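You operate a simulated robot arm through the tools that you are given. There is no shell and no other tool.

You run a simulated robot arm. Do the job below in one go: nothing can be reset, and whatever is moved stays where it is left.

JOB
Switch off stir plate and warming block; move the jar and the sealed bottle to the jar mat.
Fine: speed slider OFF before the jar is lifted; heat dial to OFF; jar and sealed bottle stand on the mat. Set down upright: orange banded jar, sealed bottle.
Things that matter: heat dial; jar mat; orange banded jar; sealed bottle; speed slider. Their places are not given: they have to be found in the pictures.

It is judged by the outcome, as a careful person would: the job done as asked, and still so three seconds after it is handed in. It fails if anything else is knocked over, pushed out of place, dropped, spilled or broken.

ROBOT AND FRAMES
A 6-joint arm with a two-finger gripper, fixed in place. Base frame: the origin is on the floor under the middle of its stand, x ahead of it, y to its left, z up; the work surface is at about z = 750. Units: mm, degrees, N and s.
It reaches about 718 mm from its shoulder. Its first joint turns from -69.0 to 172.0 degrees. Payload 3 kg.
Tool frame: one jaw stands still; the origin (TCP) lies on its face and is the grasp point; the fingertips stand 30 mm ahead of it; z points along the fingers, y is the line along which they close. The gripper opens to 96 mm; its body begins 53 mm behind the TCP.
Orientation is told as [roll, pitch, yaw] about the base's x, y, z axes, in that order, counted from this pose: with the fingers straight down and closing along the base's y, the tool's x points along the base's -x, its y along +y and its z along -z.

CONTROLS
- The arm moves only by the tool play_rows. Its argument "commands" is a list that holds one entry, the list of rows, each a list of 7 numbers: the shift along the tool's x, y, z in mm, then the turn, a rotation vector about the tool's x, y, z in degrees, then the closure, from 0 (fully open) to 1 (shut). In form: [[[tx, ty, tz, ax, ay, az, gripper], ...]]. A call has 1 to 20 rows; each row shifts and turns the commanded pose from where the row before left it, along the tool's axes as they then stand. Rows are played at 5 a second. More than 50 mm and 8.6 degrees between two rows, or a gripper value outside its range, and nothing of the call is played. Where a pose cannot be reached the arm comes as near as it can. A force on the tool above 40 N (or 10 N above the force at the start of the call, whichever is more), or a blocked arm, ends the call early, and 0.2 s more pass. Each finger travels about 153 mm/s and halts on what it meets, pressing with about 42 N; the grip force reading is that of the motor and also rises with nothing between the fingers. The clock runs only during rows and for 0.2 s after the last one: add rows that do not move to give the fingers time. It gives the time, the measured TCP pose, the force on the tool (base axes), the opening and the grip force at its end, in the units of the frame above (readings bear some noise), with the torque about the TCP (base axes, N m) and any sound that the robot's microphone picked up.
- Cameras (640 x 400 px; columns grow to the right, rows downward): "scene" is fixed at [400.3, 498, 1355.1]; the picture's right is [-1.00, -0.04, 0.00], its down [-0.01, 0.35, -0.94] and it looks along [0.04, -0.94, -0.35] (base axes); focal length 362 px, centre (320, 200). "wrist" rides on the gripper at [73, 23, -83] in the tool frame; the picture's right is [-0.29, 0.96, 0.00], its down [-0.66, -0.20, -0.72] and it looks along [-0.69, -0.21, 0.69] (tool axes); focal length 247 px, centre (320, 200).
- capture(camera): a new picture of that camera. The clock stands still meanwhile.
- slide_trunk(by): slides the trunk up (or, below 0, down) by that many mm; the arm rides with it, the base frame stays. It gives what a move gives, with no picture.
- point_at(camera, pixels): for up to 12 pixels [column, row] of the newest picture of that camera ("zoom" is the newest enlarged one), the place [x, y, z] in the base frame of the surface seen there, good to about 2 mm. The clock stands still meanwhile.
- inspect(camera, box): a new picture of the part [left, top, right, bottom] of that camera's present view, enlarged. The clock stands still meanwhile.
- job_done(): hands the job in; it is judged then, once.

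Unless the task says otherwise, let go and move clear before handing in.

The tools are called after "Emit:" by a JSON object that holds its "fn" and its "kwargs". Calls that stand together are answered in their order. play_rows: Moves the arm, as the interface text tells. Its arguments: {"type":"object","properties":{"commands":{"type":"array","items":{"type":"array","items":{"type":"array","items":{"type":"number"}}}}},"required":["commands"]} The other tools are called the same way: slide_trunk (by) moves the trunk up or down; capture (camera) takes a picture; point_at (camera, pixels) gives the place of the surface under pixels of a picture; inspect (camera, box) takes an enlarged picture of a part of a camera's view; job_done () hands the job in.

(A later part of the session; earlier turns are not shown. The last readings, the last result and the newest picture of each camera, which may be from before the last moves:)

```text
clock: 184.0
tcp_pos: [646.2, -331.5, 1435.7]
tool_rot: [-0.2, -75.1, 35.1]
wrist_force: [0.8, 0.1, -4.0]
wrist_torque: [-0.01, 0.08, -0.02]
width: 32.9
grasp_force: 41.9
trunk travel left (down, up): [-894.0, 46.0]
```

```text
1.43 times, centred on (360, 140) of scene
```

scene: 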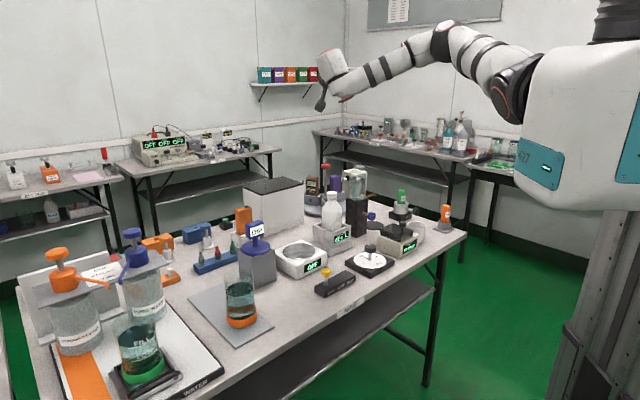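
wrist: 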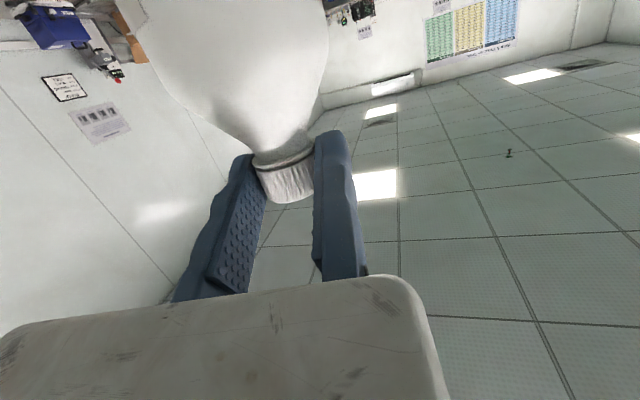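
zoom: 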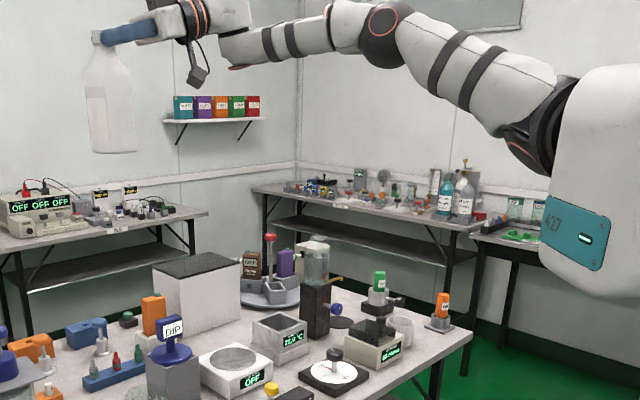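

The cap grip is unchanged (same place in the wrist view). Now lowering the arm ~165 mm relative to the shoulder, where its inward reach is best.

Emit:
{"fn": "play_rows", "kwargs": {"commands": [[[4, 0, 1.1, 0, 0, 0, 0.75], [8, 0, 2.1, 0, 0, 0, 0.75], [8, 0, 2.1, 0, 0, 0, 0.75], [8, 0, 2.1, 0, 0, 0, 0.75], [8, 0, 2.1, 0, 0, 0, 0.75], [8, 0, 2.1, 0, 0, 0, 0.75], [8, 0, 2.1, 0, 0, 0, 0.75], [8, 0, 2.1, 0, 0, 0, 0.75], [8, 0, 2.1, 0, 0, 0, 0.75], [8, 0, 2.1, 0, 0, 0, 0.75], [8, 0, 2.1, 0, 0, 0, 0.75], [8, 0, 2.1, 0, 0, 0, 0.75], [8, 0, 2.1, 0, 0, 0, 0.75], [8, 0, 2.1, 0, 0, 0, 0.75], [8, 0, 2.1, 0, 0, 0, 0.75], [8, 0, 2.1, 0, 0, 0, 0.75], [8, 0, 2.1, 0, 0, 0, 0.75], [8, 0, 2.1, 0, 0, 0, 0.75], [8, 0, 2.1, 0, 0, 0, 0.75], [4, 0, 1.1, 0, 0, 0, 0.75]]]}}

Emit:
{"fn": "inspect", "kwargs": {"camera": "scene", "box": [160, 0, 560, 280]}}

```text
clock: 188.2
tcp_pos: [645.9, -332.0, 1278.3]
tool_rot: [-0.2, -75.1, 35.0]
wrist_force: [0.5, 0.4, -4.2]
wrist_torque: [-0.04, 0.08, -0.07]
width: 32.7
grasp_force: 41.5
trunk travel left (down, up): [-894.0, 46.0]
```

```text
1.43 times, centred on (360, 140) of scene
```

zoom: 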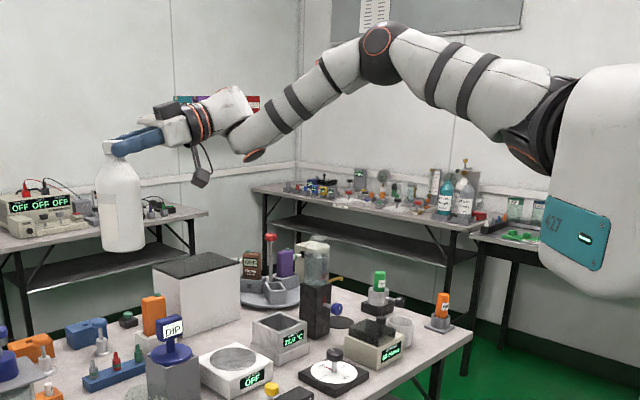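

No refusals. Now moving the bottle forward/left toward its spot over the mat's far half.

Emit:
{"fn": "play_rows", "kwargs": {"commands": [[[-0.6, 1.3, 2.2, 0, 0, 0, 0.75], [-1.16, 2.6, 4.35, 0, 0, 0, 0.75], [-1.16, 2.6, 4.35, 0, 0, 0, 0.75], [-1.16, 2.6, 4.35, 0, 0, 0, 0.75], [-1.16, 2.6, 4.35, 0, 0, 0, 0.75], [-1.16, 2.6, 4.35, 0, 0, 0, 0.75], [-1.16, 2.6, 4.35, 0, 0, 0, 0.75], [-0.6, 1.3, 2.2, 0, 0, 0, 0.75], [0, 0, 0, 0, 0, 0, 0.75]]]}}

Emit:
{"fn": "capture", "kwargs": {"camera": "scene"}}

```text
clock: 190.2
tcp_pos: [659.8, -298.0, 1279.0]
tool_rot: [-0.2, -75.1, 35.1]
wrist_force: [0.1, 0.1, -4.1]
wrist_torque: [0.02, 0.13, 0.0]
width: 32.7
grasp_force: 42.2
trunk travel left (down, up): [-894.0, 46.0]
```

```text
taken
```

scene: 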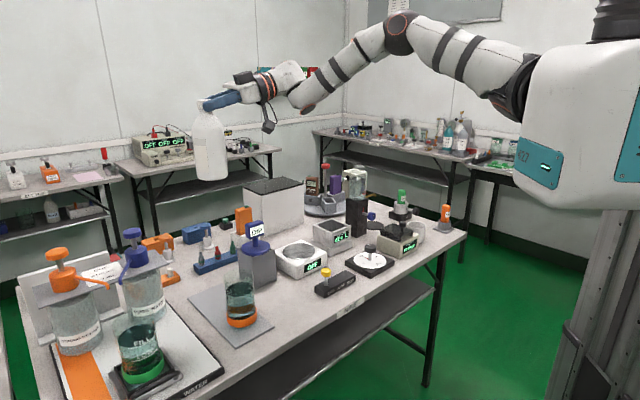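

All accepted. The bottle's centre is ≈(685,-301); I'd like ~15 mm more distance from the jar, so I try a small further shift along the mat.

Emit:
{"fn": "play_rows", "kwargs": {"commands": [[[-0.47, -4.1, 1.75, 0, 0, 0, 0.75], [-0.47, -4.1, 1.75, 0, 0, 0, 0.75], [-0.47, -4.1, 1.75, 0, 0, 0, 0.75], [-0.47, -4.1, 1.75, 0, 0, 0, 0.75], [0, 0, 0, 0, 0, 0, 0.75]]]}}

```text
clock: 191.4
tcp_pos: [670.2, -311.2, 1279.4]
tool_rot: [-0.1, -75.0, 35.0]
wrist_force: [-0.3, -0.6, -4.5]
wrist_torque: [0.02, 0.14, 0.0]
width: 32.7
grasp_force: 42.1
out of reach, approached as far as the arm can: row 4
trunk travel left (down, up): [-894.0, 46.0]
```

Emit:
{"fn": "play_rows", "kwargs": {"commands": [[[-0.2, 2.2, 0.8, 0, 0, 0, 0.75], [-0.2, 2.2, 0.8, 0, 0, 0, 0.75], [-0.2, 2.2, 0.8, 0, 0, 0, 0.75], [0, 0, 0, 0, 0, 0, 0.75]]]}}

Emit:
{"fn": "capture", "kwargs": {"camera": "scene"}}

```text
clock: 192.4
tcp_pos: [668.8, -303.8, 1280.4]
tool_rot: [-0.1, -75.1, 35.0]
wrist_force: [0.2, 0.4, -4.1]
wrist_torque: [0.03, 0.08, 0.0]
width: 32.9
grasp_force: 42.3
trunk travel left (down, up): [-894.0, 46.0]
```

```text
taken
```

scene: 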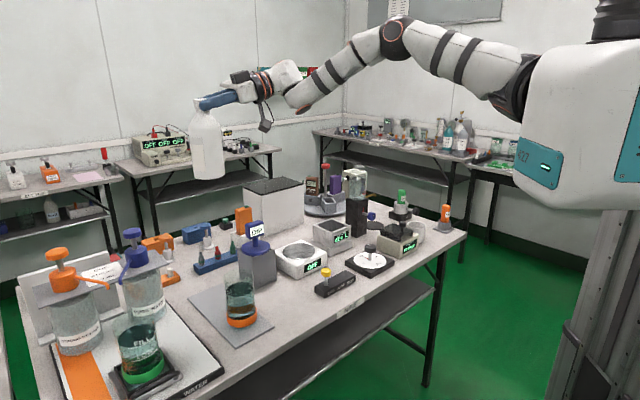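

The bottle is over its spot (centre ≈(694,-307), 30 mm clear of the jar). Before lowering I must check the gripper body's clearance over the DIP sign, so I'll measure the sign's top corners and the gripper's underside.

Emit:
{"fn": "inspect", "kwargs": {"camera": "scene", "box": [230, 210, 290, 290]}}

Emit:
{"fn": "point_at", "kwargs": {"camera": "zoom", "pixels": [[235, 65], [305, 70], [340, 60], [270, 45], [310, 55], [270, 80], [300, 100], [235, 110], [345, 90], [280, 200], [180, 180], [350, 190]]}}

Emit:
{"fn": "inspect", "kwargs": {"camera": "scene", "box": [180, 50, 310, 190]}}

```text
5.00 times, centred on (260, 250) of scene
```

zoom: 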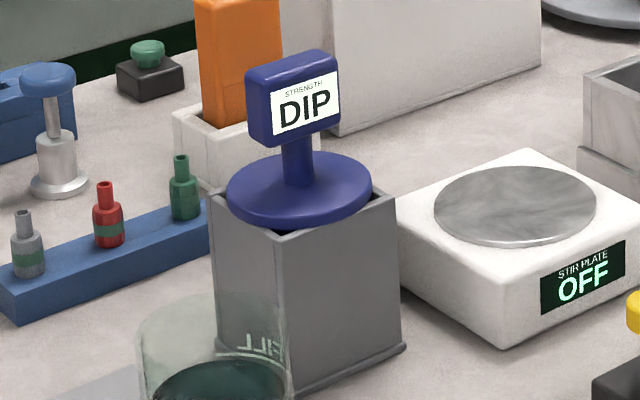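

```text
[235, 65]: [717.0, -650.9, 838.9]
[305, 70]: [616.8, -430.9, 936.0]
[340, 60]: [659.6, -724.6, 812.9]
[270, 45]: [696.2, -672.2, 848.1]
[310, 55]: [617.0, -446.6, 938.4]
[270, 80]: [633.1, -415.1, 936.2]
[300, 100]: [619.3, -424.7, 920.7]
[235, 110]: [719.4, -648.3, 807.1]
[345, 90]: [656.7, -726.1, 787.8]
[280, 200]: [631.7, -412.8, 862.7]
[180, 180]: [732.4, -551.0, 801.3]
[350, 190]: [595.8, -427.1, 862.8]
```

```text
2.86 times, centred on (245, 120) of scene
```

zoom: 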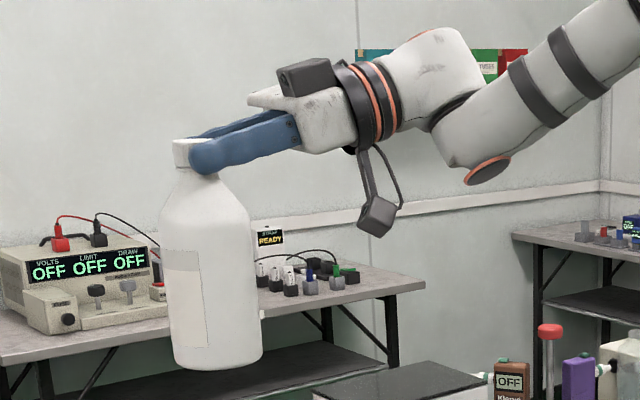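

The DIP sign's top is at z≈938, and in this orientation the long side of the gripper would come down onto it. A better grip has the gripper rolled over (long side away from DIP), so I'll set the bottle down temporarily on a free patch of table at about (556,-298) and re-grip. First moving back there, high up.

Emit:
{"fn": "play_rows", "kwargs": {"commands": [[[-3, 2, -3.5, 0, 0, 0, 0.75], [-6.3, 4.3, -7.3, 0, 0, 0, 0.75], [-6.3, 4.3, -7.3, 0, 0, 0, 0.75], [-6.3, 4.3, -7.3, 0, 0, 0, 0.75], [-6.3, 4.3, -7.3, 0, 0, 0, 0.75], [-6.3, 4.3, -7.3, 0, 0, 0, 0.75], [-6.3, 4.3, -7.3, 0, 0, 0, 0.75], [-6.3, 4.3, -7.3, 0, 0, 0, 0.75], [-6.3, 4.3, -7.3, 0, 0, 0, 0.75], [-6.3, 4.3, -7.3, 0, 0, 0, 0.75], [-6.3, 4.3, -7.3, 0, 0, 0, 0.75], [-6.3, 4.3, -7.3, 0, 0, 0, 0.75], [-6.3, 4.3, -7.3, 0, 0, 0, 0.75], [-6.3, 4.3, -7.3, 0, 0, 0, 0.75], [-6.3, 4.3, -7.3, 0, 0, 0, 0.75], [-3, 2, -3.5, 0, 0, 0, 0.75], [0, 0, 0, 0, 0, 0, 0.75]]]}}

Emit:
{"fn": "inspect", "kwargs": {"camera": "scene", "box": [160, 0, 560, 280]}}

```text
clock: 196.0
tcp_pos: [567.1, -297.0, 1399.0]
tool_rot: [-0.3, -75.1, 34.9]
wrist_force: [-0.4, 0.7, -4.9]
wrist_torque: [-0.01, 0.07, -0.01]
width: 32.7
grasp_force: 42.5
trunk travel left (down, up): [-894.0, 46.0]
```

```text
1.43 times, centred on (360, 140) of scene
```

zoom: 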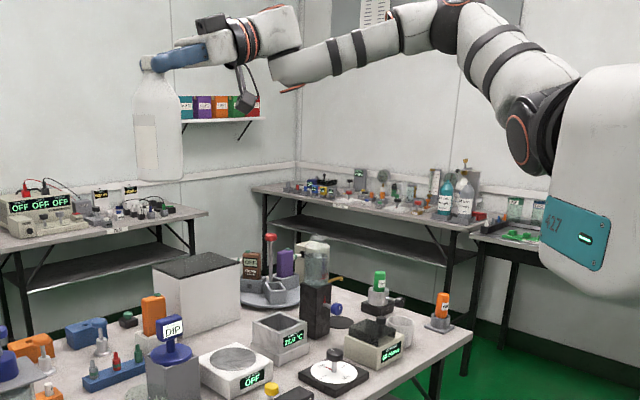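

Emit:
{"fn": "play_rows", "kwargs": {"commands": [[[-3, 2.2, -3.7, 0, 0, 0, 0.75], [-6.3, 4.5, -7.5, 0, 0, 0, 0.75], [-6.3, 4.5, -7.5, 0, 0, 0, 0.75], [-6.3, 4.5, -7.5, 0, 0, 0, 0.75], [-6.3, 4.5, -7.5, 0, 0, 0, 0.75], [-3, 2.2, -3.7, 0, 0, 0, 0.75], [0, 0, 0, 0, 0, 0, 0.75]]]}}

Emit:
{"fn": "slide_trunk", "kwargs": {"by": -400}}

Emit:
{"fn": "capture", "kwargs": {"camera": "scene"}}

Emit:
{"fn": "inspect", "kwargs": {"camera": "scene", "box": [200, 190, 380, 340]}}

```text
clock: 197.6
tcp_pos: [530.2, -295.7, 1439.3]
tool_rot: [-0.2, -75.1, 35.0]
wrist_force: [-0.1, 0.4, -3.3]
wrist_torque: [-0.01, 0.13, 0.03]
width: 32.5
grasp_force: 41.9
trunk travel left (down, up): [-894.0, 46.0]
```

```text
clock: 201.5
tcp_pos: [528.6, -295.6, 1040.3]
tool_rot: [-0.2, -75.1, 35.0]
wrist_force: [0.0, -0.4, -4.6]
wrist_torque: [0.0, 0.09, -0.02]
width: 32.6
grasp_force: 41.9
trunk travel left (down, up): [-494.0, 446.0]
```

```text
taken
```

scene: 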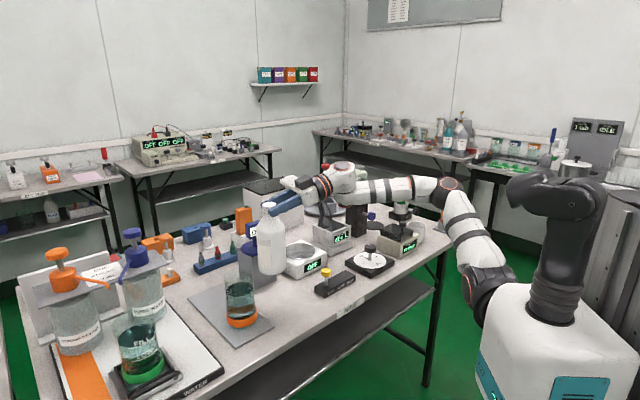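

```text
2.67 times, centred on (290, 265) of scene
```

zoom: 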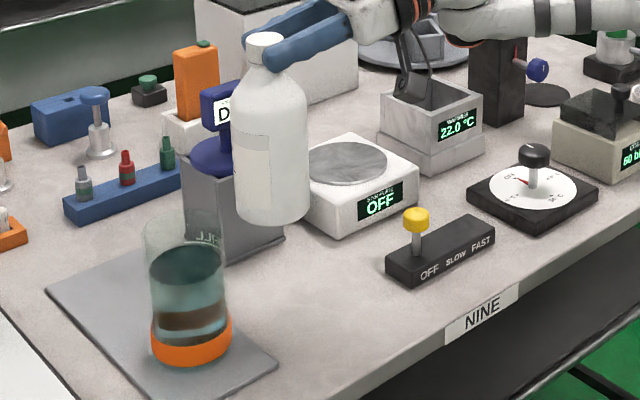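

The bottle hangs above the free patch. Before lowering the last ~125 mm I check how low the forearm and elbow would come over the counter, tower and green tube.

Emit:
{"fn": "point_at", "kwargs": {"camera": "scene", "pixels": [[345, 175], [330, 185], [365, 195], [390, 195], [415, 195], [437, 200], [450, 185], [355, 205], [300, 196]]}}

Emit:
{"fn": "point_at", "kwargs": {"camera": "zoom", "pixels": [[272, 215], [272, 190], [238, 180], [306, 180], [272, 150], [265, 45], [300, 300], [350, 290], [590, 115], [500, 45], [420, 95]]}}

Emit:
{"fn": "inspect", "kwargs": {"camera": "scene", "box": [290, 150, 480, 270]}}

```text
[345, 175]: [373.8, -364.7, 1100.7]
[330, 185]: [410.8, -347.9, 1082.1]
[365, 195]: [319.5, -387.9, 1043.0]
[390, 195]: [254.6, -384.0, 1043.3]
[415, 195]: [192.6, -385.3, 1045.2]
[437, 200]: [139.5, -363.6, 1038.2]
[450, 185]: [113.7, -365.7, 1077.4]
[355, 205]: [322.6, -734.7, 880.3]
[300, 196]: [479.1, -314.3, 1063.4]
```

```text
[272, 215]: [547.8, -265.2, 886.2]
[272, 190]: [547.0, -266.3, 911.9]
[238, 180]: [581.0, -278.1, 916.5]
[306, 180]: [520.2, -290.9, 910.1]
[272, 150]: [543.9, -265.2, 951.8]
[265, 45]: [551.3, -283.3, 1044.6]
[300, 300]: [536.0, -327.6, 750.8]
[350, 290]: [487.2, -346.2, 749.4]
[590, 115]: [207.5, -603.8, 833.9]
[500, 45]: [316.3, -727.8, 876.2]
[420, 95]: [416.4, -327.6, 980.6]
```

```text
3.33 times, centred on (385, 210) of scene
```

zoom: 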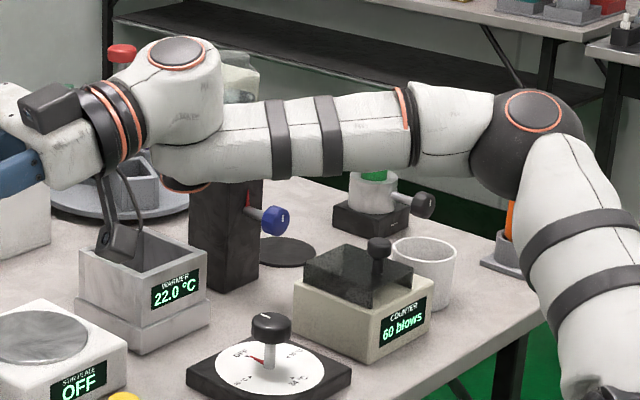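

The forearm will stay at z≥880 over empty table, so it's clear. Lowering 110 mm, then small steps to contact.

Emit:
{"fn": "slide_trunk", "kwargs": {"by": -110}}

Emit:
{"fn": "inspect", "kwargs": {"camera": "scene", "box": [210, 210, 370, 340]}}

Emit:
{"fn": "point_at", "kwargs": {"camera": "zoom", "pixels": [[265, 290], [265, 280], [265, 300], [235, 240], [302, 240], [265, 310]]}}

```text
clock: 202.9
tcp_pos: [530.1, -295.5, 928.8]
tool_rot: [-0.3, -75.2, 35.1]
wrist_force: [0.3, -1.4, -4.2]
wrist_torque: [-0.01, 0.09, 0.03]
width: 32.6
grasp_force: 41.8
trunk travel left (down, up): [-384.0, 556.0]
```

```text
3.08 times, centred on (290, 275) of scene
```

zoom: 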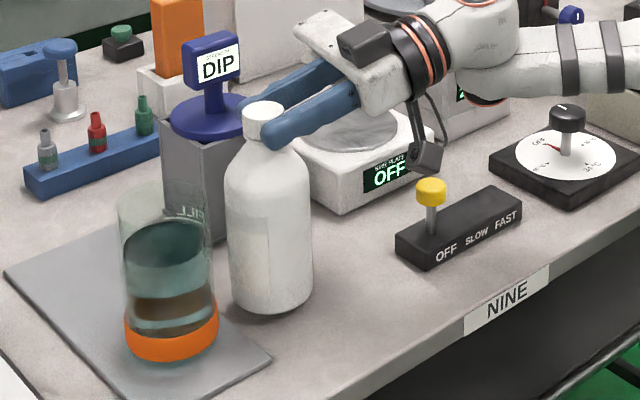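

```text
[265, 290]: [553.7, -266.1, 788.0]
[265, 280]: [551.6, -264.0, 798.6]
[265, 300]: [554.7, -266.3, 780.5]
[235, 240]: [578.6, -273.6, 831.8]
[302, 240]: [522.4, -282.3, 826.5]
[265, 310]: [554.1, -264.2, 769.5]
```

The bottle's base is ~14 mm above clear table, 10 mm outside the mat. Stepping down gently.

Emit:
{"fn": "play_rows", "kwargs": {"commands": [[[1.45, 0, 0.39, 0, 0, 0, 0.75], [1.45, 0, 0.39, 0, 0, 0, 0.75], [1.45, 0, 0.39, 0, 0, 0, 0.75], [1.45, 0, 0.39, 0, 0, 0, 0.75], [1.45, 0, 0.39, 0, 0, 0, 0.75], [1.45, 0, 0.39, 0, 0, 0, 0.75], [1.45, 0, 0.39, 0, 0, 0, 0.75], [0, 0, 0, 0, 0, 0, 0.75]]]}}

Emit:
{"fn": "play_rows", "kwargs": {"commands": [[[0.97, 0, 0.26, 0, 0, 0, 0.75], [0.97, 0, 0.26, 0, 0, 0, 0.75], [0, 0, 0, 0, 0, 0, 0.75]]]}}

```text
clock: 204.7
tcp_pos: [530.1, -296.1, 920.5]
tool_rot: [-0.4, -75.1, 35.1]
wrist_force: [0.8, -0.3, -4.4]
wrist_torque: [0.05, 0.12, 0.01]
width: 32.6
grasp_force: 42.2
trunk travel left (down, up): [-384.0, 556.0]
```

```text
clock: 205.5
tcp_pos: [529.9, -295.0, 917.6]
tool_rot: [-0.4, -75.2, 35.1]
wrist_force: [1.0, 0.1, -1.7]
wrist_torque: [0.02, -0.1, -0.04]
width: 32.8
grasp_force: 41.9
trunk travel left (down, up): [-384.0, 556.0]
```

Contact begins (force -4.4 → -1.7 N). One more small step, then release.

Emit:
{"fn": "play_rows", "kwargs": {"commands": [[[0.8, 0, 0.2, 0, 0, 0, 0.75], [0, 0, 0, 0, 0, 0, 0.75]]]}}

Emit:
{"fn": "play_rows", "kwargs": {"commands": [[[0, 0, 0, 0, 0, 0, 0.68], [0, 0, 0, 0, 0, 0, 0.64], [0, 0, 0, 0, 0, 0, 0.6], [0, 0, 0, 0, 0, 0, 0.5], [0, 0, 0, 0, 0, 0, 0.4], [0, 0, 0, 0, 0, 0, 0.3], [0, 5, 0, 0, 0, 0, 0.3], [0, 5, 0, 0, 0, 0, 0.3], [0, 0, 0, 0, 0, 0, 0.3]]]}}

Emit:
{"fn": "inspect", "kwargs": {"camera": "scene", "box": [210, 210, 370, 340]}}

Emit:
{"fn": "capture", "kwargs": {"camera": "wrist"}}

```text
clock: 206.1
tcp_pos: [529.7, -294.3, 917.4]
tool_rot: [-0.8, -75.3, 35.4]
wrist_force: [3.8, -1.4, 8.2]
wrist_torque: [-0.08, -0.5, -0.02]
width: 32.7
grasp_force: 41.6
trunk travel left (down, up): [-384.0, 556.0]
```

```text
clock: 208.1
tcp_pos: [524.7, -286.2, 917.8]
tool_rot: [-0.4, -75.3, 35.1]
wrist_force: [0.6, 0.0, -0.4]
wrist_torque: [-0.02, 0.02, 0.0]
width: 67.2
grasp_force: 0.0
trunk travel left (down, up): [-384.0, 556.0]
```

```text
3.08 times, centred on (290, 275) of scene
```

zoom: 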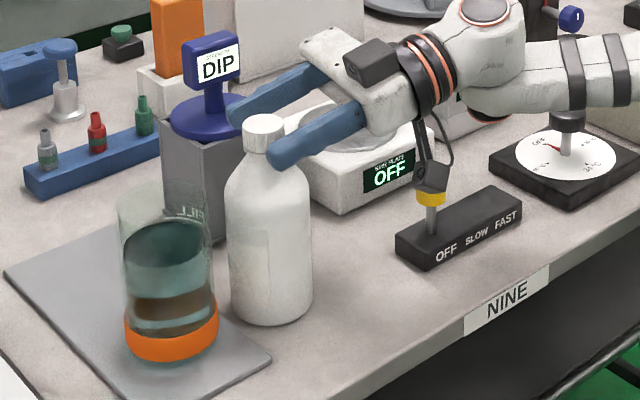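

```text
taken
```

wrist: 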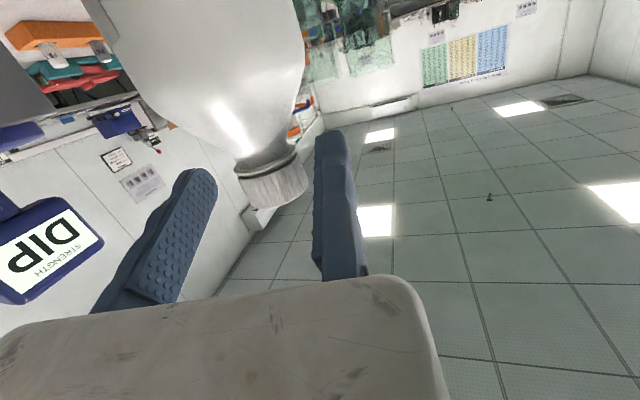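

The bottle stands upright on the table, gripper clear of the slider knob. Rising straight up.

Emit:
{"fn": "slide_trunk", "kwargs": {"by": 60}}

Emit:
{"fn": "inspect", "kwargs": {"camera": "scene", "box": [210, 180, 410, 340]}}

```text
clock: 209.1
tcp_pos: [523.1, -285.4, 977.1]
tool_rot: [-0.4, -75.2, 35.1]
wrist_force: [-0.3, 0.6, -0.4]
wrist_torque: [-0.01, 0.01, -0.01]
width: 67.2
grasp_force: 0.1
trunk travel left (down, up): [-444.0, 496.0]
```

```text
2.50 times, centred on (310, 260) of scene
```

zoom: 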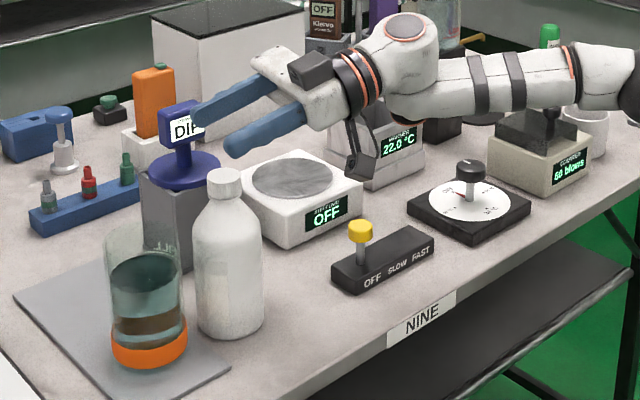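

Clear. Raising 250 mm, then testing whether the gripper can be rolled over (about its own axis), first by -80°.

Emit:
{"fn": "slide_trunk", "kwargs": {"by": 250}}

Emit:
{"fn": "play_rows", "kwargs": {"commands": [[[0, 0, 0, 0, 0, -8, 0.3], [0, 0, 0, 0, 0, -8, 0.3], [0, 0, 0, 0, 0, -8, 0.3], [0, 0, 0, 0, 0, -8, 0.3], [0, 0, 0, 0, 0, -8, 0.3], [0, 0, 0, 0, 0, -8, 0.3], [0, 0, 0, 0, 0, -8, 0.3], [0, 0, 0, 0, 0, -8, 0.3], [0, 0, 0, 0, 0, -8, 0.3], [0, 0, 0, 0, 0, -8, 0.3], [0, 0, 0, 0, 0, 0, 0.3]]]}}

Emit:
{"fn": "capture", "kwargs": {"camera": "scene"}}

```text
clock: 211.7
tcp_pos: [523.2, -284.6, 1226.9]
tool_rot: [-0.5, -75.3, 35.2]
wrist_force: [0.2, 0.1, 0.4]
wrist_torque: [0.01, 0.04, 0.0]
width: 67.3
grasp_force: 0.0
trunk travel left (down, up): [-694.0, 246.0]
```

```text
clock: 214.1
tcp_pos: [524.6, -285.5, 1227.4]
tool_rot: [-74.9, -9.6, 122.3]
wrist_force: [0.3, 0.9, 0.4]
wrist_torque: [0.0, 0.0, 0.0]
width: 67.1
grasp_force: 0.0
trunk travel left (down, up): [-694.0, 246.0]
```

```text
taken
```

scene: 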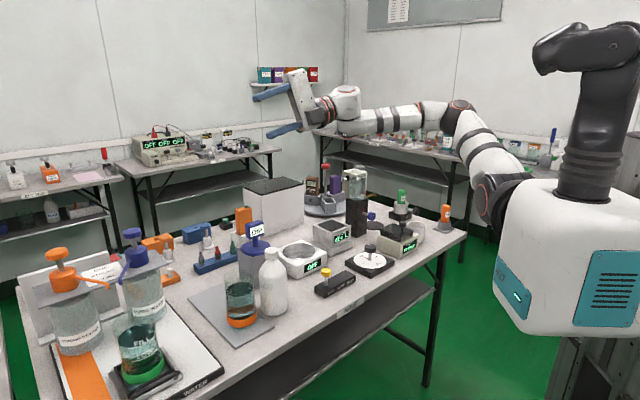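

Rolling works without refusals (moving jaw now on top). Continuing the roll by another -100°.

Emit:
{"fn": "play_rows", "kwargs": {"commands": [[[0, 0, 0, 0, 0, -8, 0.3], [0, 0, 0, 0, 0, -8, 0.3], [0, 0, 0, 0, 0, -8, 0.3], [0, 0, 0, 0, 0, -8, 0.3], [0, 0, 0, 0, 0, -8, 0.3], [0, 0, 0, 0, 0, -8, 0.3], [0, 0, 0, 0, 0, -8, 0.3], [0, 0, 0, 0, 0, -8, 0.3], [0, 0, 0, 0, 0, -8, 0.3], [0, 0, 0, 0, 0, -8, 0.3], [0, 0, 0, 0, 0, -8, 0.3], [0, 0, 0, 0, 0, -8, 0.3], [0, 0, 0, 0, 0, -4, 0.3], [0, 0, 0, 0, 0, 0, 0.3]]]}}

Emit:
{"fn": "capture", "kwargs": {"camera": "scene"}}

Emit:
{"fn": "capture", "kwargs": {"camera": "wrist"}}

```text
clock: 217.1
tcp_pos: [525.2, -286.2, 1225.0]
tool_rot: [0.7, 75.3, -144.5]
wrist_force: [0.4, 0.2, 0.1]
wrist_torque: [0.0, -0.01, 0.03]
width: 67.1
grasp_force: 0.0
trunk travel left (down, up): [-694.0, 246.0]
```

```text
taken
```

scene: 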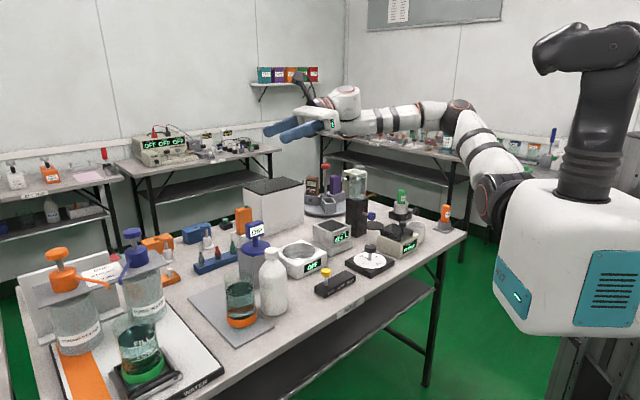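

```text
taken
```

wrist: 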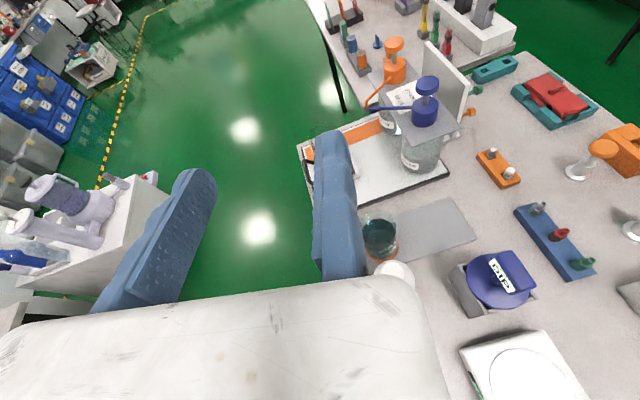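

The gripper is rolled over (camera now on top), all accepted. I'll line it up with the bottle's cap: shift ~59 mm to the right so the cap is centred in the open jaws, then lower partway.

Emit:
{"fn": "play_rows", "kwargs": {"commands": [[[0, 9.85, -0.25, 0.35, 0, 0, 0.3], [0, 9.85, -0.25, 0.35, 0, 0, 0.3], [0, 9.85, -0.25, 0, 0, 0, 0.3], [0, 9.85, -0.25, 0, 0, 0, 0.3], [0, 9.85, -0.25, 0, 0, 0, 0.3], [0, 9.85, -0.25, 0, 0, 0, 0.3], [0, 0, 0, 0, 0, 0, 0.3]]]}}

Emit:
{"fn": "slide_trunk", "kwargs": {"by": -230}}

Emit:
{"fn": "capture", "kwargs": {"camera": "wrist"}}

Emit:
{"fn": "inspect", "kwargs": {"camera": "scene", "box": [200, 170, 400, 340]}}

```text
clock: 218.7
tcp_pos: [557.8, -334.6, 1227.0]
tool_rot: [-0.2, 75.2, -144.7]
wrist_force: [-0.1, 0.5, -0.3]
wrist_torque: [-0.01, 0.01, -0.01]
width: 66.8
grasp_force: 0.1
trunk travel left (down, up): [-694.0, 246.0]
```

```text
clock: 221.1
tcp_pos: [558.4, -334.0, 998.4]
tool_rot: [-0.3, 75.2, -144.8]
wrist_force: [0.5, 0.6, 0.0]
wrist_torque: [0.01, 0.0, 0.01]
width: 67.1
grasp_force: 0.1
trunk travel left (down, up): [-464.0, 476.0]
```

```text
taken
```

wrist: 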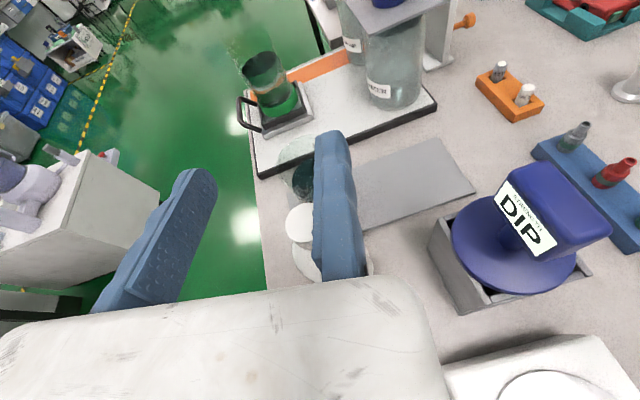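

```text
2.35 times, centred on (300, 255) of scene
```

zoom: 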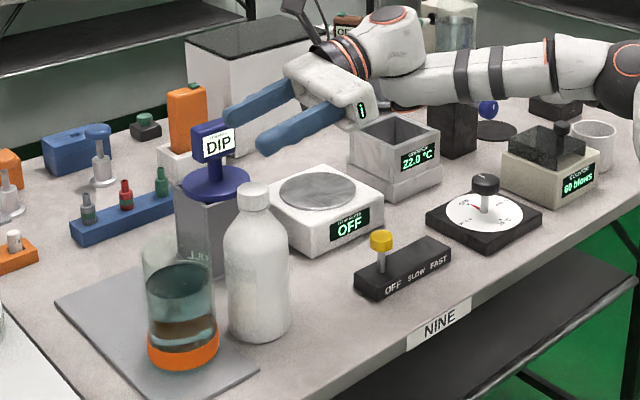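

The cap shows at wrist (300,222), close to the predicted (308,228). I'll measure its position exactly.

Emit:
{"fn": "point_at", "kwargs": {"camera": "wrist", "pixels": [[300, 222], [290, 222], [308, 222], [300, 208], [300, 236], [296, 256]]}}

Emit:
{"fn": "inspect", "kwargs": {"camera": "wrist", "box": [240, 170, 360, 290]}}

```text
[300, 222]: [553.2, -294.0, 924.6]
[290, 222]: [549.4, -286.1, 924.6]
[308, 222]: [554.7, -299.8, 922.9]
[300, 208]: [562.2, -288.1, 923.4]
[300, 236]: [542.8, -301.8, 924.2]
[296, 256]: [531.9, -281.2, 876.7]
```

```text
3.33 times, centred on (300, 230) of wrist
```

zoom: 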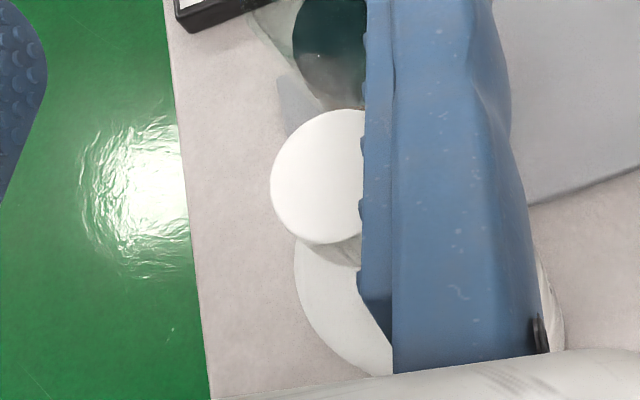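

The cap's centre is at ≈(553.5,-297.5), 33 mm from the fixed jaw face: centred. Lowering 60 mm, then the last 21 mm.

Emit:
{"fn": "slide_trunk", "kwargs": {"by": -60}}

Emit:
{"fn": "capture", "kwargs": {"camera": "wrist"}}

Emit:
{"fn": "inspect", "kwargs": {"camera": "scene", "box": [200, 200, 380, 340]}}

```text
clock: 222.1
tcp_pos: [557.9, -334.5, 937.2]
tool_rot: [-0.2, 75.2, -144.7]
wrist_force: [0.2, -0.2, 0.1]
wrist_torque: [0.05, 0.01, 0.01]
width: 67.2
grasp_force: 0.1
trunk travel left (down, up): [-404.0, 536.0]
```

```text
taken
```

wrist: 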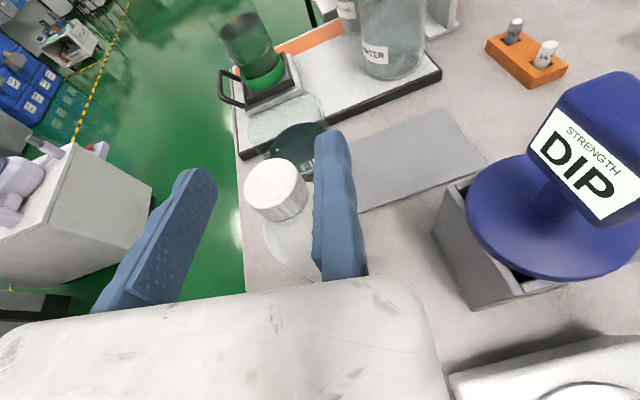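

```text
2.86 times, centred on (290, 270) of scene
```

zoom: 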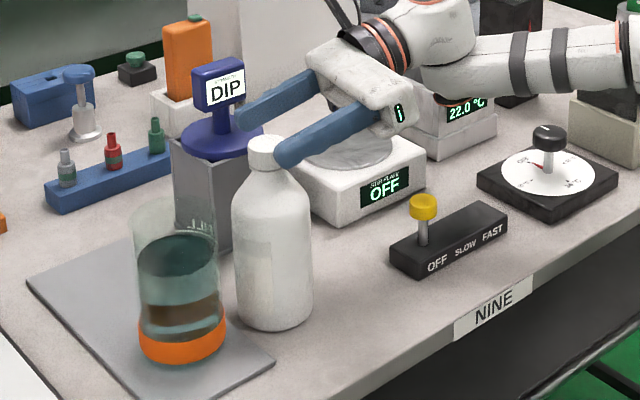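

The cap is between the two fingertips. Lowering the last 19 mm and closing gently on it.

Emit:
{"fn": "slide_trunk", "kwargs": {"by": -19}}

Emit:
{"fn": "play_rows", "kwargs": {"commands": [[[0, -5, 0, 0, 0, 0, 0.3], [0, -5, 0, 0, 0, 0, 0.3], [0, -4.5, 0, 0, 0, 0, 0.35], [0, 0, 0, 0, 0, 0, 0.42], [0, 0, 0, 0, 0, 0, 0.5]]]}}

Emit:
{"fn": "capture", "kwargs": {"camera": "wrist"}}

```text
clock: 222.7
tcp_pos: [558.5, -334.3, 918.3]
tool_rot: [-0.2, 75.3, -144.8]
wrist_force: [0.6, 0.1, 0.6]
wrist_torque: [-0.01, 0.01, 0.0]
width: 67.4
grasp_force: 0.1
trunk travel left (down, up): [-385.0, 555.0]
```

```text
clock: 223.9
tcp_pos: [548.1, -324.2, 920.5]
tool_rot: [-0.3, 75.2, -144.8]
wrist_force: [-0.1, -0.5, -0.3]
wrist_torque: [0.03, -0.01, 0.0]
width: 48.0
grasp_force: 0.1
trunk travel left (down, up): [-385.0, 555.0]
```

```text
taken
```

wrist: 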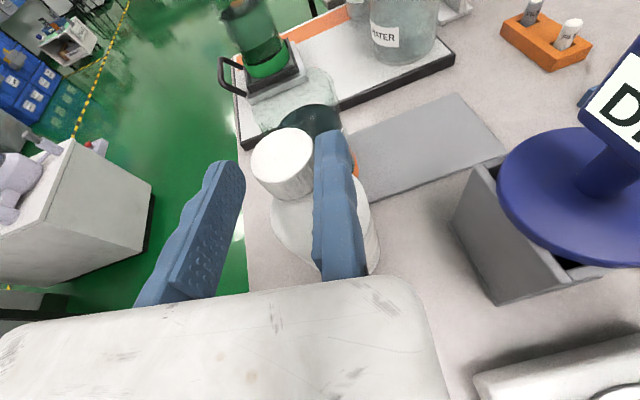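

The fixed jaw is ~2 mm from the cap. I'll lower 2 mm to the right height and close.

Emit:
{"fn": "play_rows", "kwargs": {"commands": [[[-1.9, 0, 0.5, 0, 0, 0, 0.5], [0, -1, 0, 0, 0, 0, 0.55], [0, 0, 0, 0, 0, 0, 0.6], [0, 0, 0, 0, 0, 0, 0.64], [0, 0, 0, 0, 0, 0, 0.68], [0, 0, 0, 0, 0, 0, 0.75], [0, 0, 0, 0, 0, 0, 0.75]]]}}

Emit:
{"fn": "capture", "kwargs": {"camera": "wrist"}}

Emit:
{"fn": "inspect", "kwargs": {"camera": "scene", "box": [220, 210, 350, 340]}}

```text
clock: 225.5
tcp_pos: [548.6, -321.6, 917.5]
tool_rot: [-0.3, 75.2, -144.9]
wrist_force: [-0.9, 0.3, 0.6]
wrist_torque: [0.05, 0.11, 0.05]
width: 32.7
grasp_force: 42.0
trunk travel left (down, up): [-385.0, 555.0]
```

```text
taken
```

wrist: 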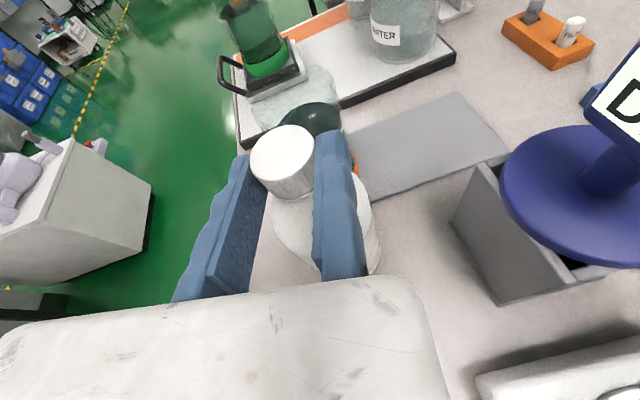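

```text
3.08 times, centred on (285, 275) of scene
```

zoom: 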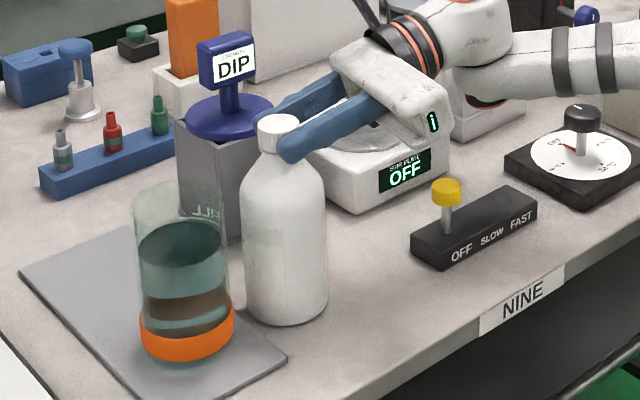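

The cap is gripped (32.7 mm, 42 N). Lifting 30 mm to check, then up to transport height.

Emit:
{"fn": "slide_trunk", "kwargs": {"by": 30}}

Emit:
{"fn": "inspect", "kwargs": {"camera": "scene", "box": [220, 190, 350, 340]}}

```text
clock: 226.3
tcp_pos: [548.8, -323.4, 945.8]
tool_rot: [-0.5, 75.2, -144.9]
wrist_force: [-0.3, -0.8, -4.1]
wrist_torque: [-0.09, 0.04, 0.0]
width: 32.8
grasp_force: 41.7
trunk travel left (down, up): [-415.0, 525.0]
```

```text
2.67 times, centred on (285, 265) of scene
```

zoom: 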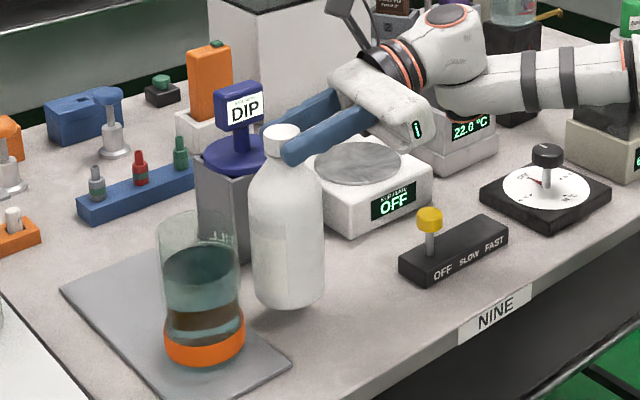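

The bottle lifts upright. Raising the trunk 318 mm more.

Emit:
{"fn": "slide_trunk", "kwargs": {"by": 318}}

Emit:
{"fn": "play_rows", "kwargs": {"commands": [[[-3.8, 0, 1, 0, 0, 0, 0.75], [-7.7, 0, 2, 0, 0, 0, 0.75], [-7.7, 0, 2, 0, 0, 0, 0.75], [-7.7, 0, 2, 0, 0, 0, 0.75], [-7.5, -4.5, 3.5, 2.4, 0, -0.64, 0.75], [-7.5, -4.5, 3.5, 0, 0, 0, 0.75], [0, 0, 0, 0, 0, 0, 0.75]]]}}

Emit:
{"fn": "capture", "kwargs": {"camera": "scene"}}

```text
clock: 229.4
tcp_pos: [548.8, -322.1, 1263.9]
tool_rot: [-0.5, 75.1, -145.0]
wrist_force: [-0.2, 1.1, -4.7]
wrist_torque: [-0.15, 0.02, 0.0]
width: 32.8
grasp_force: 42.4
trunk travel left (down, up): [-733.0, 207.0]
```

```text
clock: 231.0
tcp_pos: [547.6, -314.7, 1220.7]
tool_rot: [-0.4, 75.1, -142.4]
wrist_force: [-0.4, -0.9, -3.5]
wrist_torque: [-0.1, 0.01, -0.03]
width: 32.6
grasp_force: 41.7
trunk travel left (down, up): [-733.0, 207.0]
```

```text
taken
```

scene: 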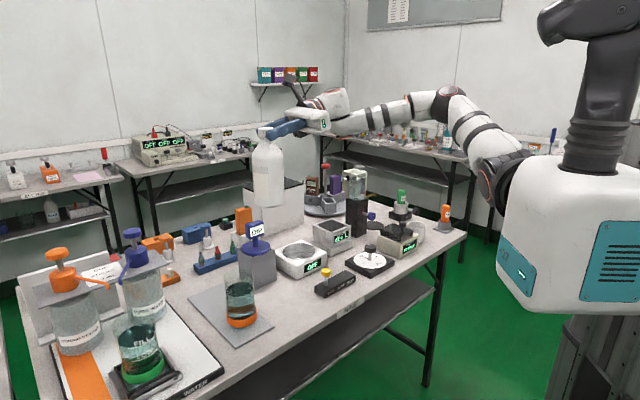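

The bottle hangs upright at (552,-291). Now moving it forward over the mat's far half while turning the yaw to ≈ 25° and settling to the arm's best height.

Emit:
{"fn": "play_rows", "kwargs": {"commands": [[[-2.3, 2.3, 4, -0.4, 0, 0.1, 0.75], [-4.6, 4.64, 8, -0.76, 0, 0.2, 0.75], [-4.6, 4.64, 8, -0.76, 0, 0.2, 0.75], [-4.6, 4.64, 8, -0.76, 0, 0.2, 0.75], [-4.6, 4.64, 8, -0.76, 0, 0.2, 0.75], [-4.6, 4.64, 8, -0.76, 0, 0.2, 0.75], [-4.6, 4.64, 8, -0.76, 0, 0.2, 0.75], [-4.6, 4.64, 8, -0.76, 0, 0.2, 0.75], [-4.6, 4.64, 8, -0.76, 0, 0.2, 0.75], [-4.6, 4.64, 8, -0.76, 0, 0.2, 0.75], [-4.6, 4.64, 8, -0.76, 0, 0.2, 0.75], [-4.6, 4.64, 8, -0.76, 0, 0.2, 0.75], [-4.6, 4.64, 8, -0.76, 0, 0.2, 0.75], [-2.3, 2.3, 4, -0.4, 0, 0.1, 0.75], [0, 0, 0, 0, 0, 0, 0.75]]]}}

Emit:
{"fn": "capture", "kwargs": {"camera": "scene"}}

```text
clock: 234.2
tcp_pos: [650.8, -316.0, 1136.7]
tool_rot: [-0.3, 75.1, -152.6]
wrist_force: [-0.3, 0.6, -5.1]
wrist_torque: [-0.14, 0.05, 0.03]
width: 32.5
grasp_force: 41.8
trunk travel left (down, up): [-733.0, 207.0]
```

```text
taken
```

scene: 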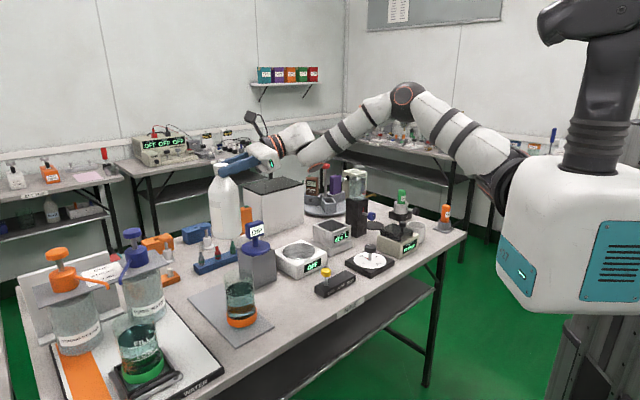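

Emit:
{"fn": "play_rows", "kwargs": {"commands": [[[-2, 2.5, 3, -0.3, 0, 0.08, 0.75], [-3.6, 4.7, 5.8, -0.58, 0, 0.15, 0.75], [-3.6, 4.7, 5.8, -0.58, 0, 0.15, 0.75], [-3.6, 4.7, 5.8, -0.58, 0, 0.15, 0.75], [-2, 2.3, 3, -0.3, 0, 0.08, 0.75], [0, 0, 0, 0, 0, 0, 0.75]]]}}

Emit:
{"fn": "capture", "kwargs": {"camera": "wrist"}}

Emit:
{"fn": "inspect", "kwargs": {"camera": "scene", "box": [170, 140, 370, 340]}}

```text
clock: 235.6
tcp_pos: [675.0, -326.6, 1115.4]
tool_rot: [-0.3, 75.1, -155.1]
wrist_force: [-0.1, -0.3, -3.6]
wrist_torque: [-0.06, 0.0, 0.0]
width: 32.7
grasp_force: 41.6
trunk travel left (down, up): [-733.0, 207.0]
```

```text
taken
```

wrist: 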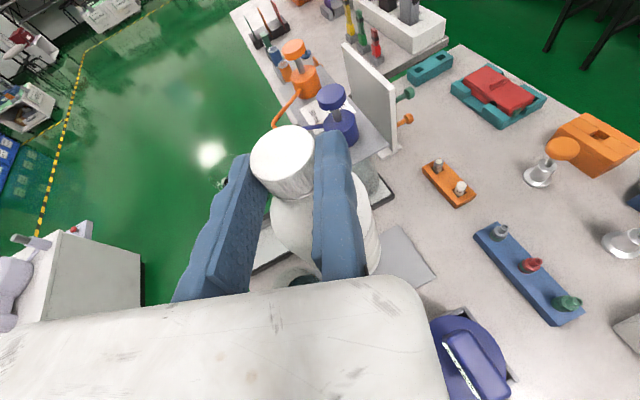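

```text
2.00 times, centred on (270, 240) of scene
```

zoom: 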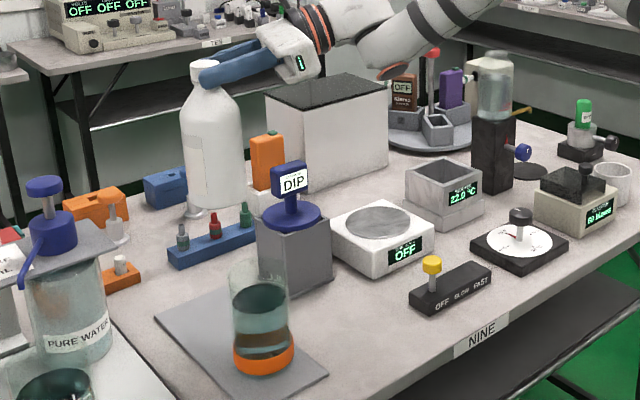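

No refusals; the bottle is above the far half. I'll measure its position to confirm where it will land.

Emit:
{"fn": "point_at", "kwargs": {"camera": "zoom", "pixels": [[212, 170], [212, 130], [185, 150], [240, 150], [212, 195], [195, 160], [228, 160], [207, 70]]}}

Emit:
{"fn": "point_at", "kwargs": {"camera": "wrist", "pixels": [[283, 155], [258, 155], [308, 155], [283, 132], [283, 180]]}}

```text
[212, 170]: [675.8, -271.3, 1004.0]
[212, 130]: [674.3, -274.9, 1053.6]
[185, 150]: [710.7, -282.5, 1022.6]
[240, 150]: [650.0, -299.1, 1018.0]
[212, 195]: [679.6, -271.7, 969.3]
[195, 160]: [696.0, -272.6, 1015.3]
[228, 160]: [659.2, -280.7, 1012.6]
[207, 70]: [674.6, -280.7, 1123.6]
```

```text
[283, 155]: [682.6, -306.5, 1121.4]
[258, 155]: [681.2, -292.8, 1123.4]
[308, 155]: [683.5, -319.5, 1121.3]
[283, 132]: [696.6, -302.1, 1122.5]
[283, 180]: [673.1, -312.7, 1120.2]
```

The bottle's axis is at (684,-304.5); I'd like a few more mm of margin to the mat edge, so I nudge it by (+4,+4).

Emit:
{"fn": "play_rows", "kwargs": {"commands": [[[0.45, -0.65, 1.7, 0, 0, 0, 0.75], [0.45, -0.65, 1.7, 0, 0, 0, 0.75], [0.45, -0.65, 1.7, 0, 0, 0, 0.75], [0, 0, 0, 0, 0, 0, 0.75]]]}}

```text
clock: 236.6
tcp_pos: [674.2, -326.2, 1116.0]
tool_rot: [-0.3, 75.1, -155.2]
wrist_force: [-1.0, -0.4, -5.2]
wrist_torque: [-0.08, 0.05, 0.0]
width: 33.1
grasp_force: 42.4
out of reach, approached as far as the arm can: row 1, 3
trunk travel left (down, up): [-733.0, 207.0]
```

That is the limit of reach; the bottle will stand fully on the mat with ~7 mm to the edge and ~21 mm to the jar, which is fine. Lowering with the trunk by 165 mm, then checking clearances.

Emit:
{"fn": "slide_trunk", "kwargs": {"by": -110}}

Emit:
{"fn": "inspect", "kwargs": {"camera": "scene", "box": [180, 170, 360, 330]}}

Emit:
{"fn": "capture", "kwargs": {"camera": "wrist"}}

```text
clock: 238.1
tcp_pos: [674.1, -325.1, 1006.9]
tool_rot: [-0.3, 75.1, -155.1]
wrist_force: [-0.3, -0.8, -4.5]
wrist_torque: [-0.08, 0.07, -0.03]
width: 32.7
grasp_force: 41.8
trunk travel left (down, up): [-623.0, 317.0]
```

```text
2.50 times, centred on (270, 250) of scene
```

zoom: 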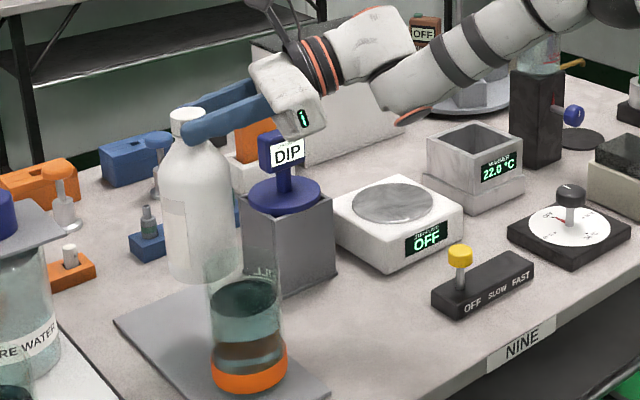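

```text
taken
```

wrist: 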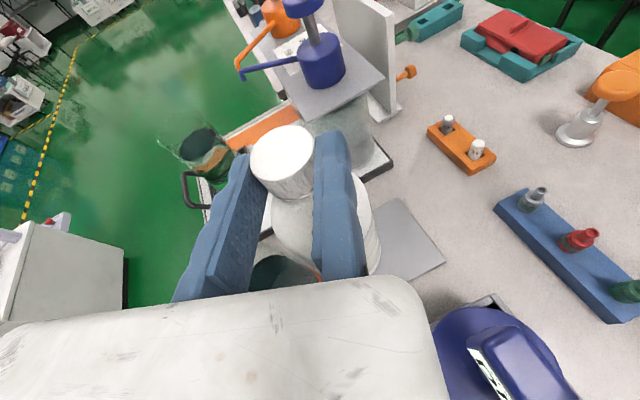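

In this view the DIP sign (wrist 470–570, 330–390) lies beside the gripper body (right edge ≈430). I'll measure its nearest corners to confirm the side clearance.

Emit:
{"fn": "point_at", "kwargs": {"camera": "wrist", "pixels": [[475, 342], [500, 335], [540, 350], [480, 360], [440, 345], [425, 330], [400, 300], [520, 330]]}}

Emit:
{"fn": "point_at", "kwargs": {"camera": "zoom", "pixels": [[260, 70], [285, 110], [310, 120], [300, 135], [265, 140], [300, 140], [330, 70], [375, 100], [405, 118], [262, 90]]}}

```text
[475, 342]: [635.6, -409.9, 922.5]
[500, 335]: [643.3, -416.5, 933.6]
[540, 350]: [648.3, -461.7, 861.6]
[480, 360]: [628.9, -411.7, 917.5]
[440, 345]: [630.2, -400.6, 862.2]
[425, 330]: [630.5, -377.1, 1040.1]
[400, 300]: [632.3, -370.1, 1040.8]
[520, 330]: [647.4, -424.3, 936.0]
```

```text
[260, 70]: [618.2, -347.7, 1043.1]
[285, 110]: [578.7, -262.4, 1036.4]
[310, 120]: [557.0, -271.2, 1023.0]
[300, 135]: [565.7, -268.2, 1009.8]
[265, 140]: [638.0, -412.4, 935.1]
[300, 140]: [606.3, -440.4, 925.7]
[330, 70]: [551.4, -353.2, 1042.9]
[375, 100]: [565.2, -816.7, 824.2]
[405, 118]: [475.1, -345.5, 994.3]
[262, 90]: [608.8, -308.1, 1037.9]
```

Side clearance between gripper body and the sign is ≈28 mm. Continuing down 65 mm.

Emit:
{"fn": "slide_trunk", "kwargs": {"by": -65}}

Emit:
{"fn": "inspect", "kwargs": {"camera": "scene", "box": [180, 190, 360, 340]}}

Emit:
{"fn": "capture", "kwargs": {"camera": "wrist"}}

```text
clock: 239.1
tcp_pos: [674.2, -326.0, 942.4]
tool_rot: [-0.3, 75.1, -155.0]
wrist_force: [-1.1, -0.5, -4.4]
wrist_torque: [-0.08, 0.06, -0.02]
width: 32.7
grasp_force: 41.9
trunk travel left (down, up): [-558.0, 382.0]
```

```text
2.67 times, centred on (270, 265) of scene
```

zoom: 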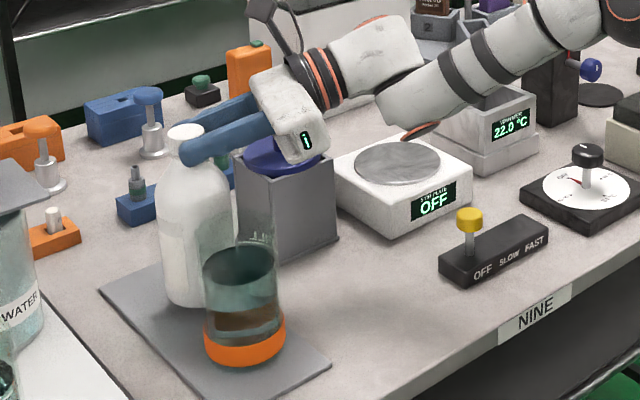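

```text
taken
```

wrist: 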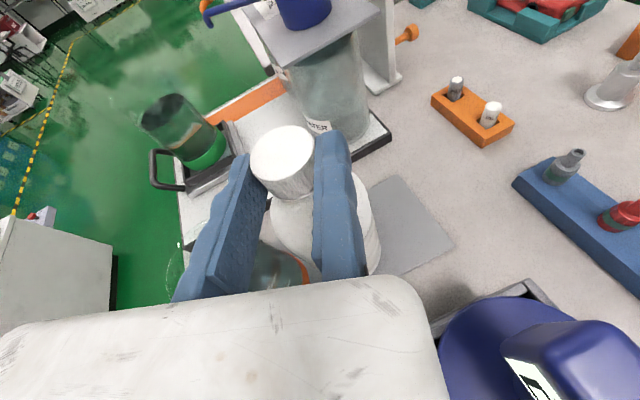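

All clear. The base is ~18 mm above the mat; 12 mm more with the trunk, then small steps.

Emit:
{"fn": "slide_trunk", "kwargs": {"by": -12}}

Emit:
{"fn": "play_rows", "kwargs": {"commands": [[[-0.97, 0, 0.25, 0, 0, 0, 0.75], [-0.97, 0, 0.25, 0, 0, 0, 0.75], [-0.97, 0, 0.25, 0, 0, 0, 0.75], [0, 0, 0, 0, 0, 0, 0.75]]]}}

Emit:
{"fn": "inspect", "kwargs": {"camera": "scene", "box": [200, 250, 280, 330]}}

```text
clock: 239.7
tcp_pos: [673.4, -327.2, 929.4]
tool_rot: [-0.4, 75.1, -154.9]
wrist_force: [0.0, 0.5, -4.2]
wrist_torque: [-0.09, 0.02, 0.01]
width: 32.7
grasp_force: 41.8
trunk travel left (down, up): [-546.0, 394.0]
```

```text
clock: 240.7
tcp_pos: [674.3, -326.5, 926.5]
tool_rot: [-0.4, 75.1, -155.2]
wrist_force: [-1.0, 0.0, -4.5]
wrist_torque: [-0.09, 0.01, 0.0]
width: 32.8
grasp_force: 41.8
trunk travel left (down, up): [-546.0, 394.0]
```

```text
5.00 times, centred on (240, 290) of scene
```

zoom: 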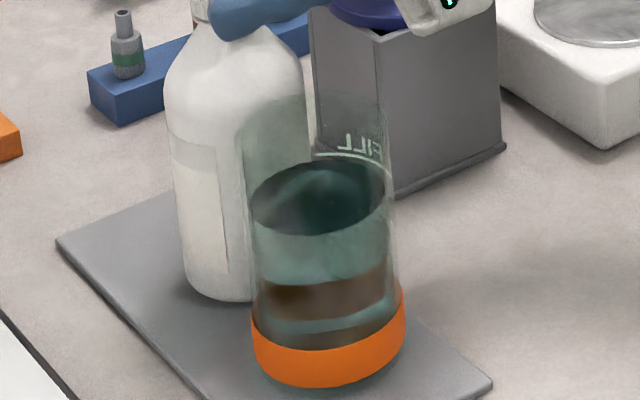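

Emit:
{"fn": "play_rows", "kwargs": {"commands": [[[-0.8, 0, 0.2, 0, 0, 0, 0.75], [-0.8, 0, 0.2, 0, 0, 0, 0.75], [0, 0, 0, 0, 0, 0, 0.75]]]}}

Emit:
{"fn": "play_rows", "kwargs": {"commands": [[[-0.6, 0, 0.15, 0, 0, 0, 0.75], [0, 0, 0, 0, 0, 0, 0.75]]]}}

```text
clock: 241.5
tcp_pos: [674.0, -327.2, 925.1]
tool_rot: [-0.3, 75.0, -154.9]
wrist_force: [0.0, 0.2, -3.9]
wrist_torque: [-0.07, 0.07, -0.03]
width: 32.5
grasp_force: 42.0
trunk travel left (down, up): [-546.0, 394.0]
```

```text
clock: 242.1
tcp_pos: [673.7, -328.1, 924.0]
tool_rot: [-0.3, 75.1, -155.0]
wrist_force: [-0.4, -0.2, -4.9]
wrist_torque: [-0.08, 0.05, 0.0]
width: 32.7
grasp_force: 41.9
trunk travel left (down, up): [-546.0, 394.0]
```

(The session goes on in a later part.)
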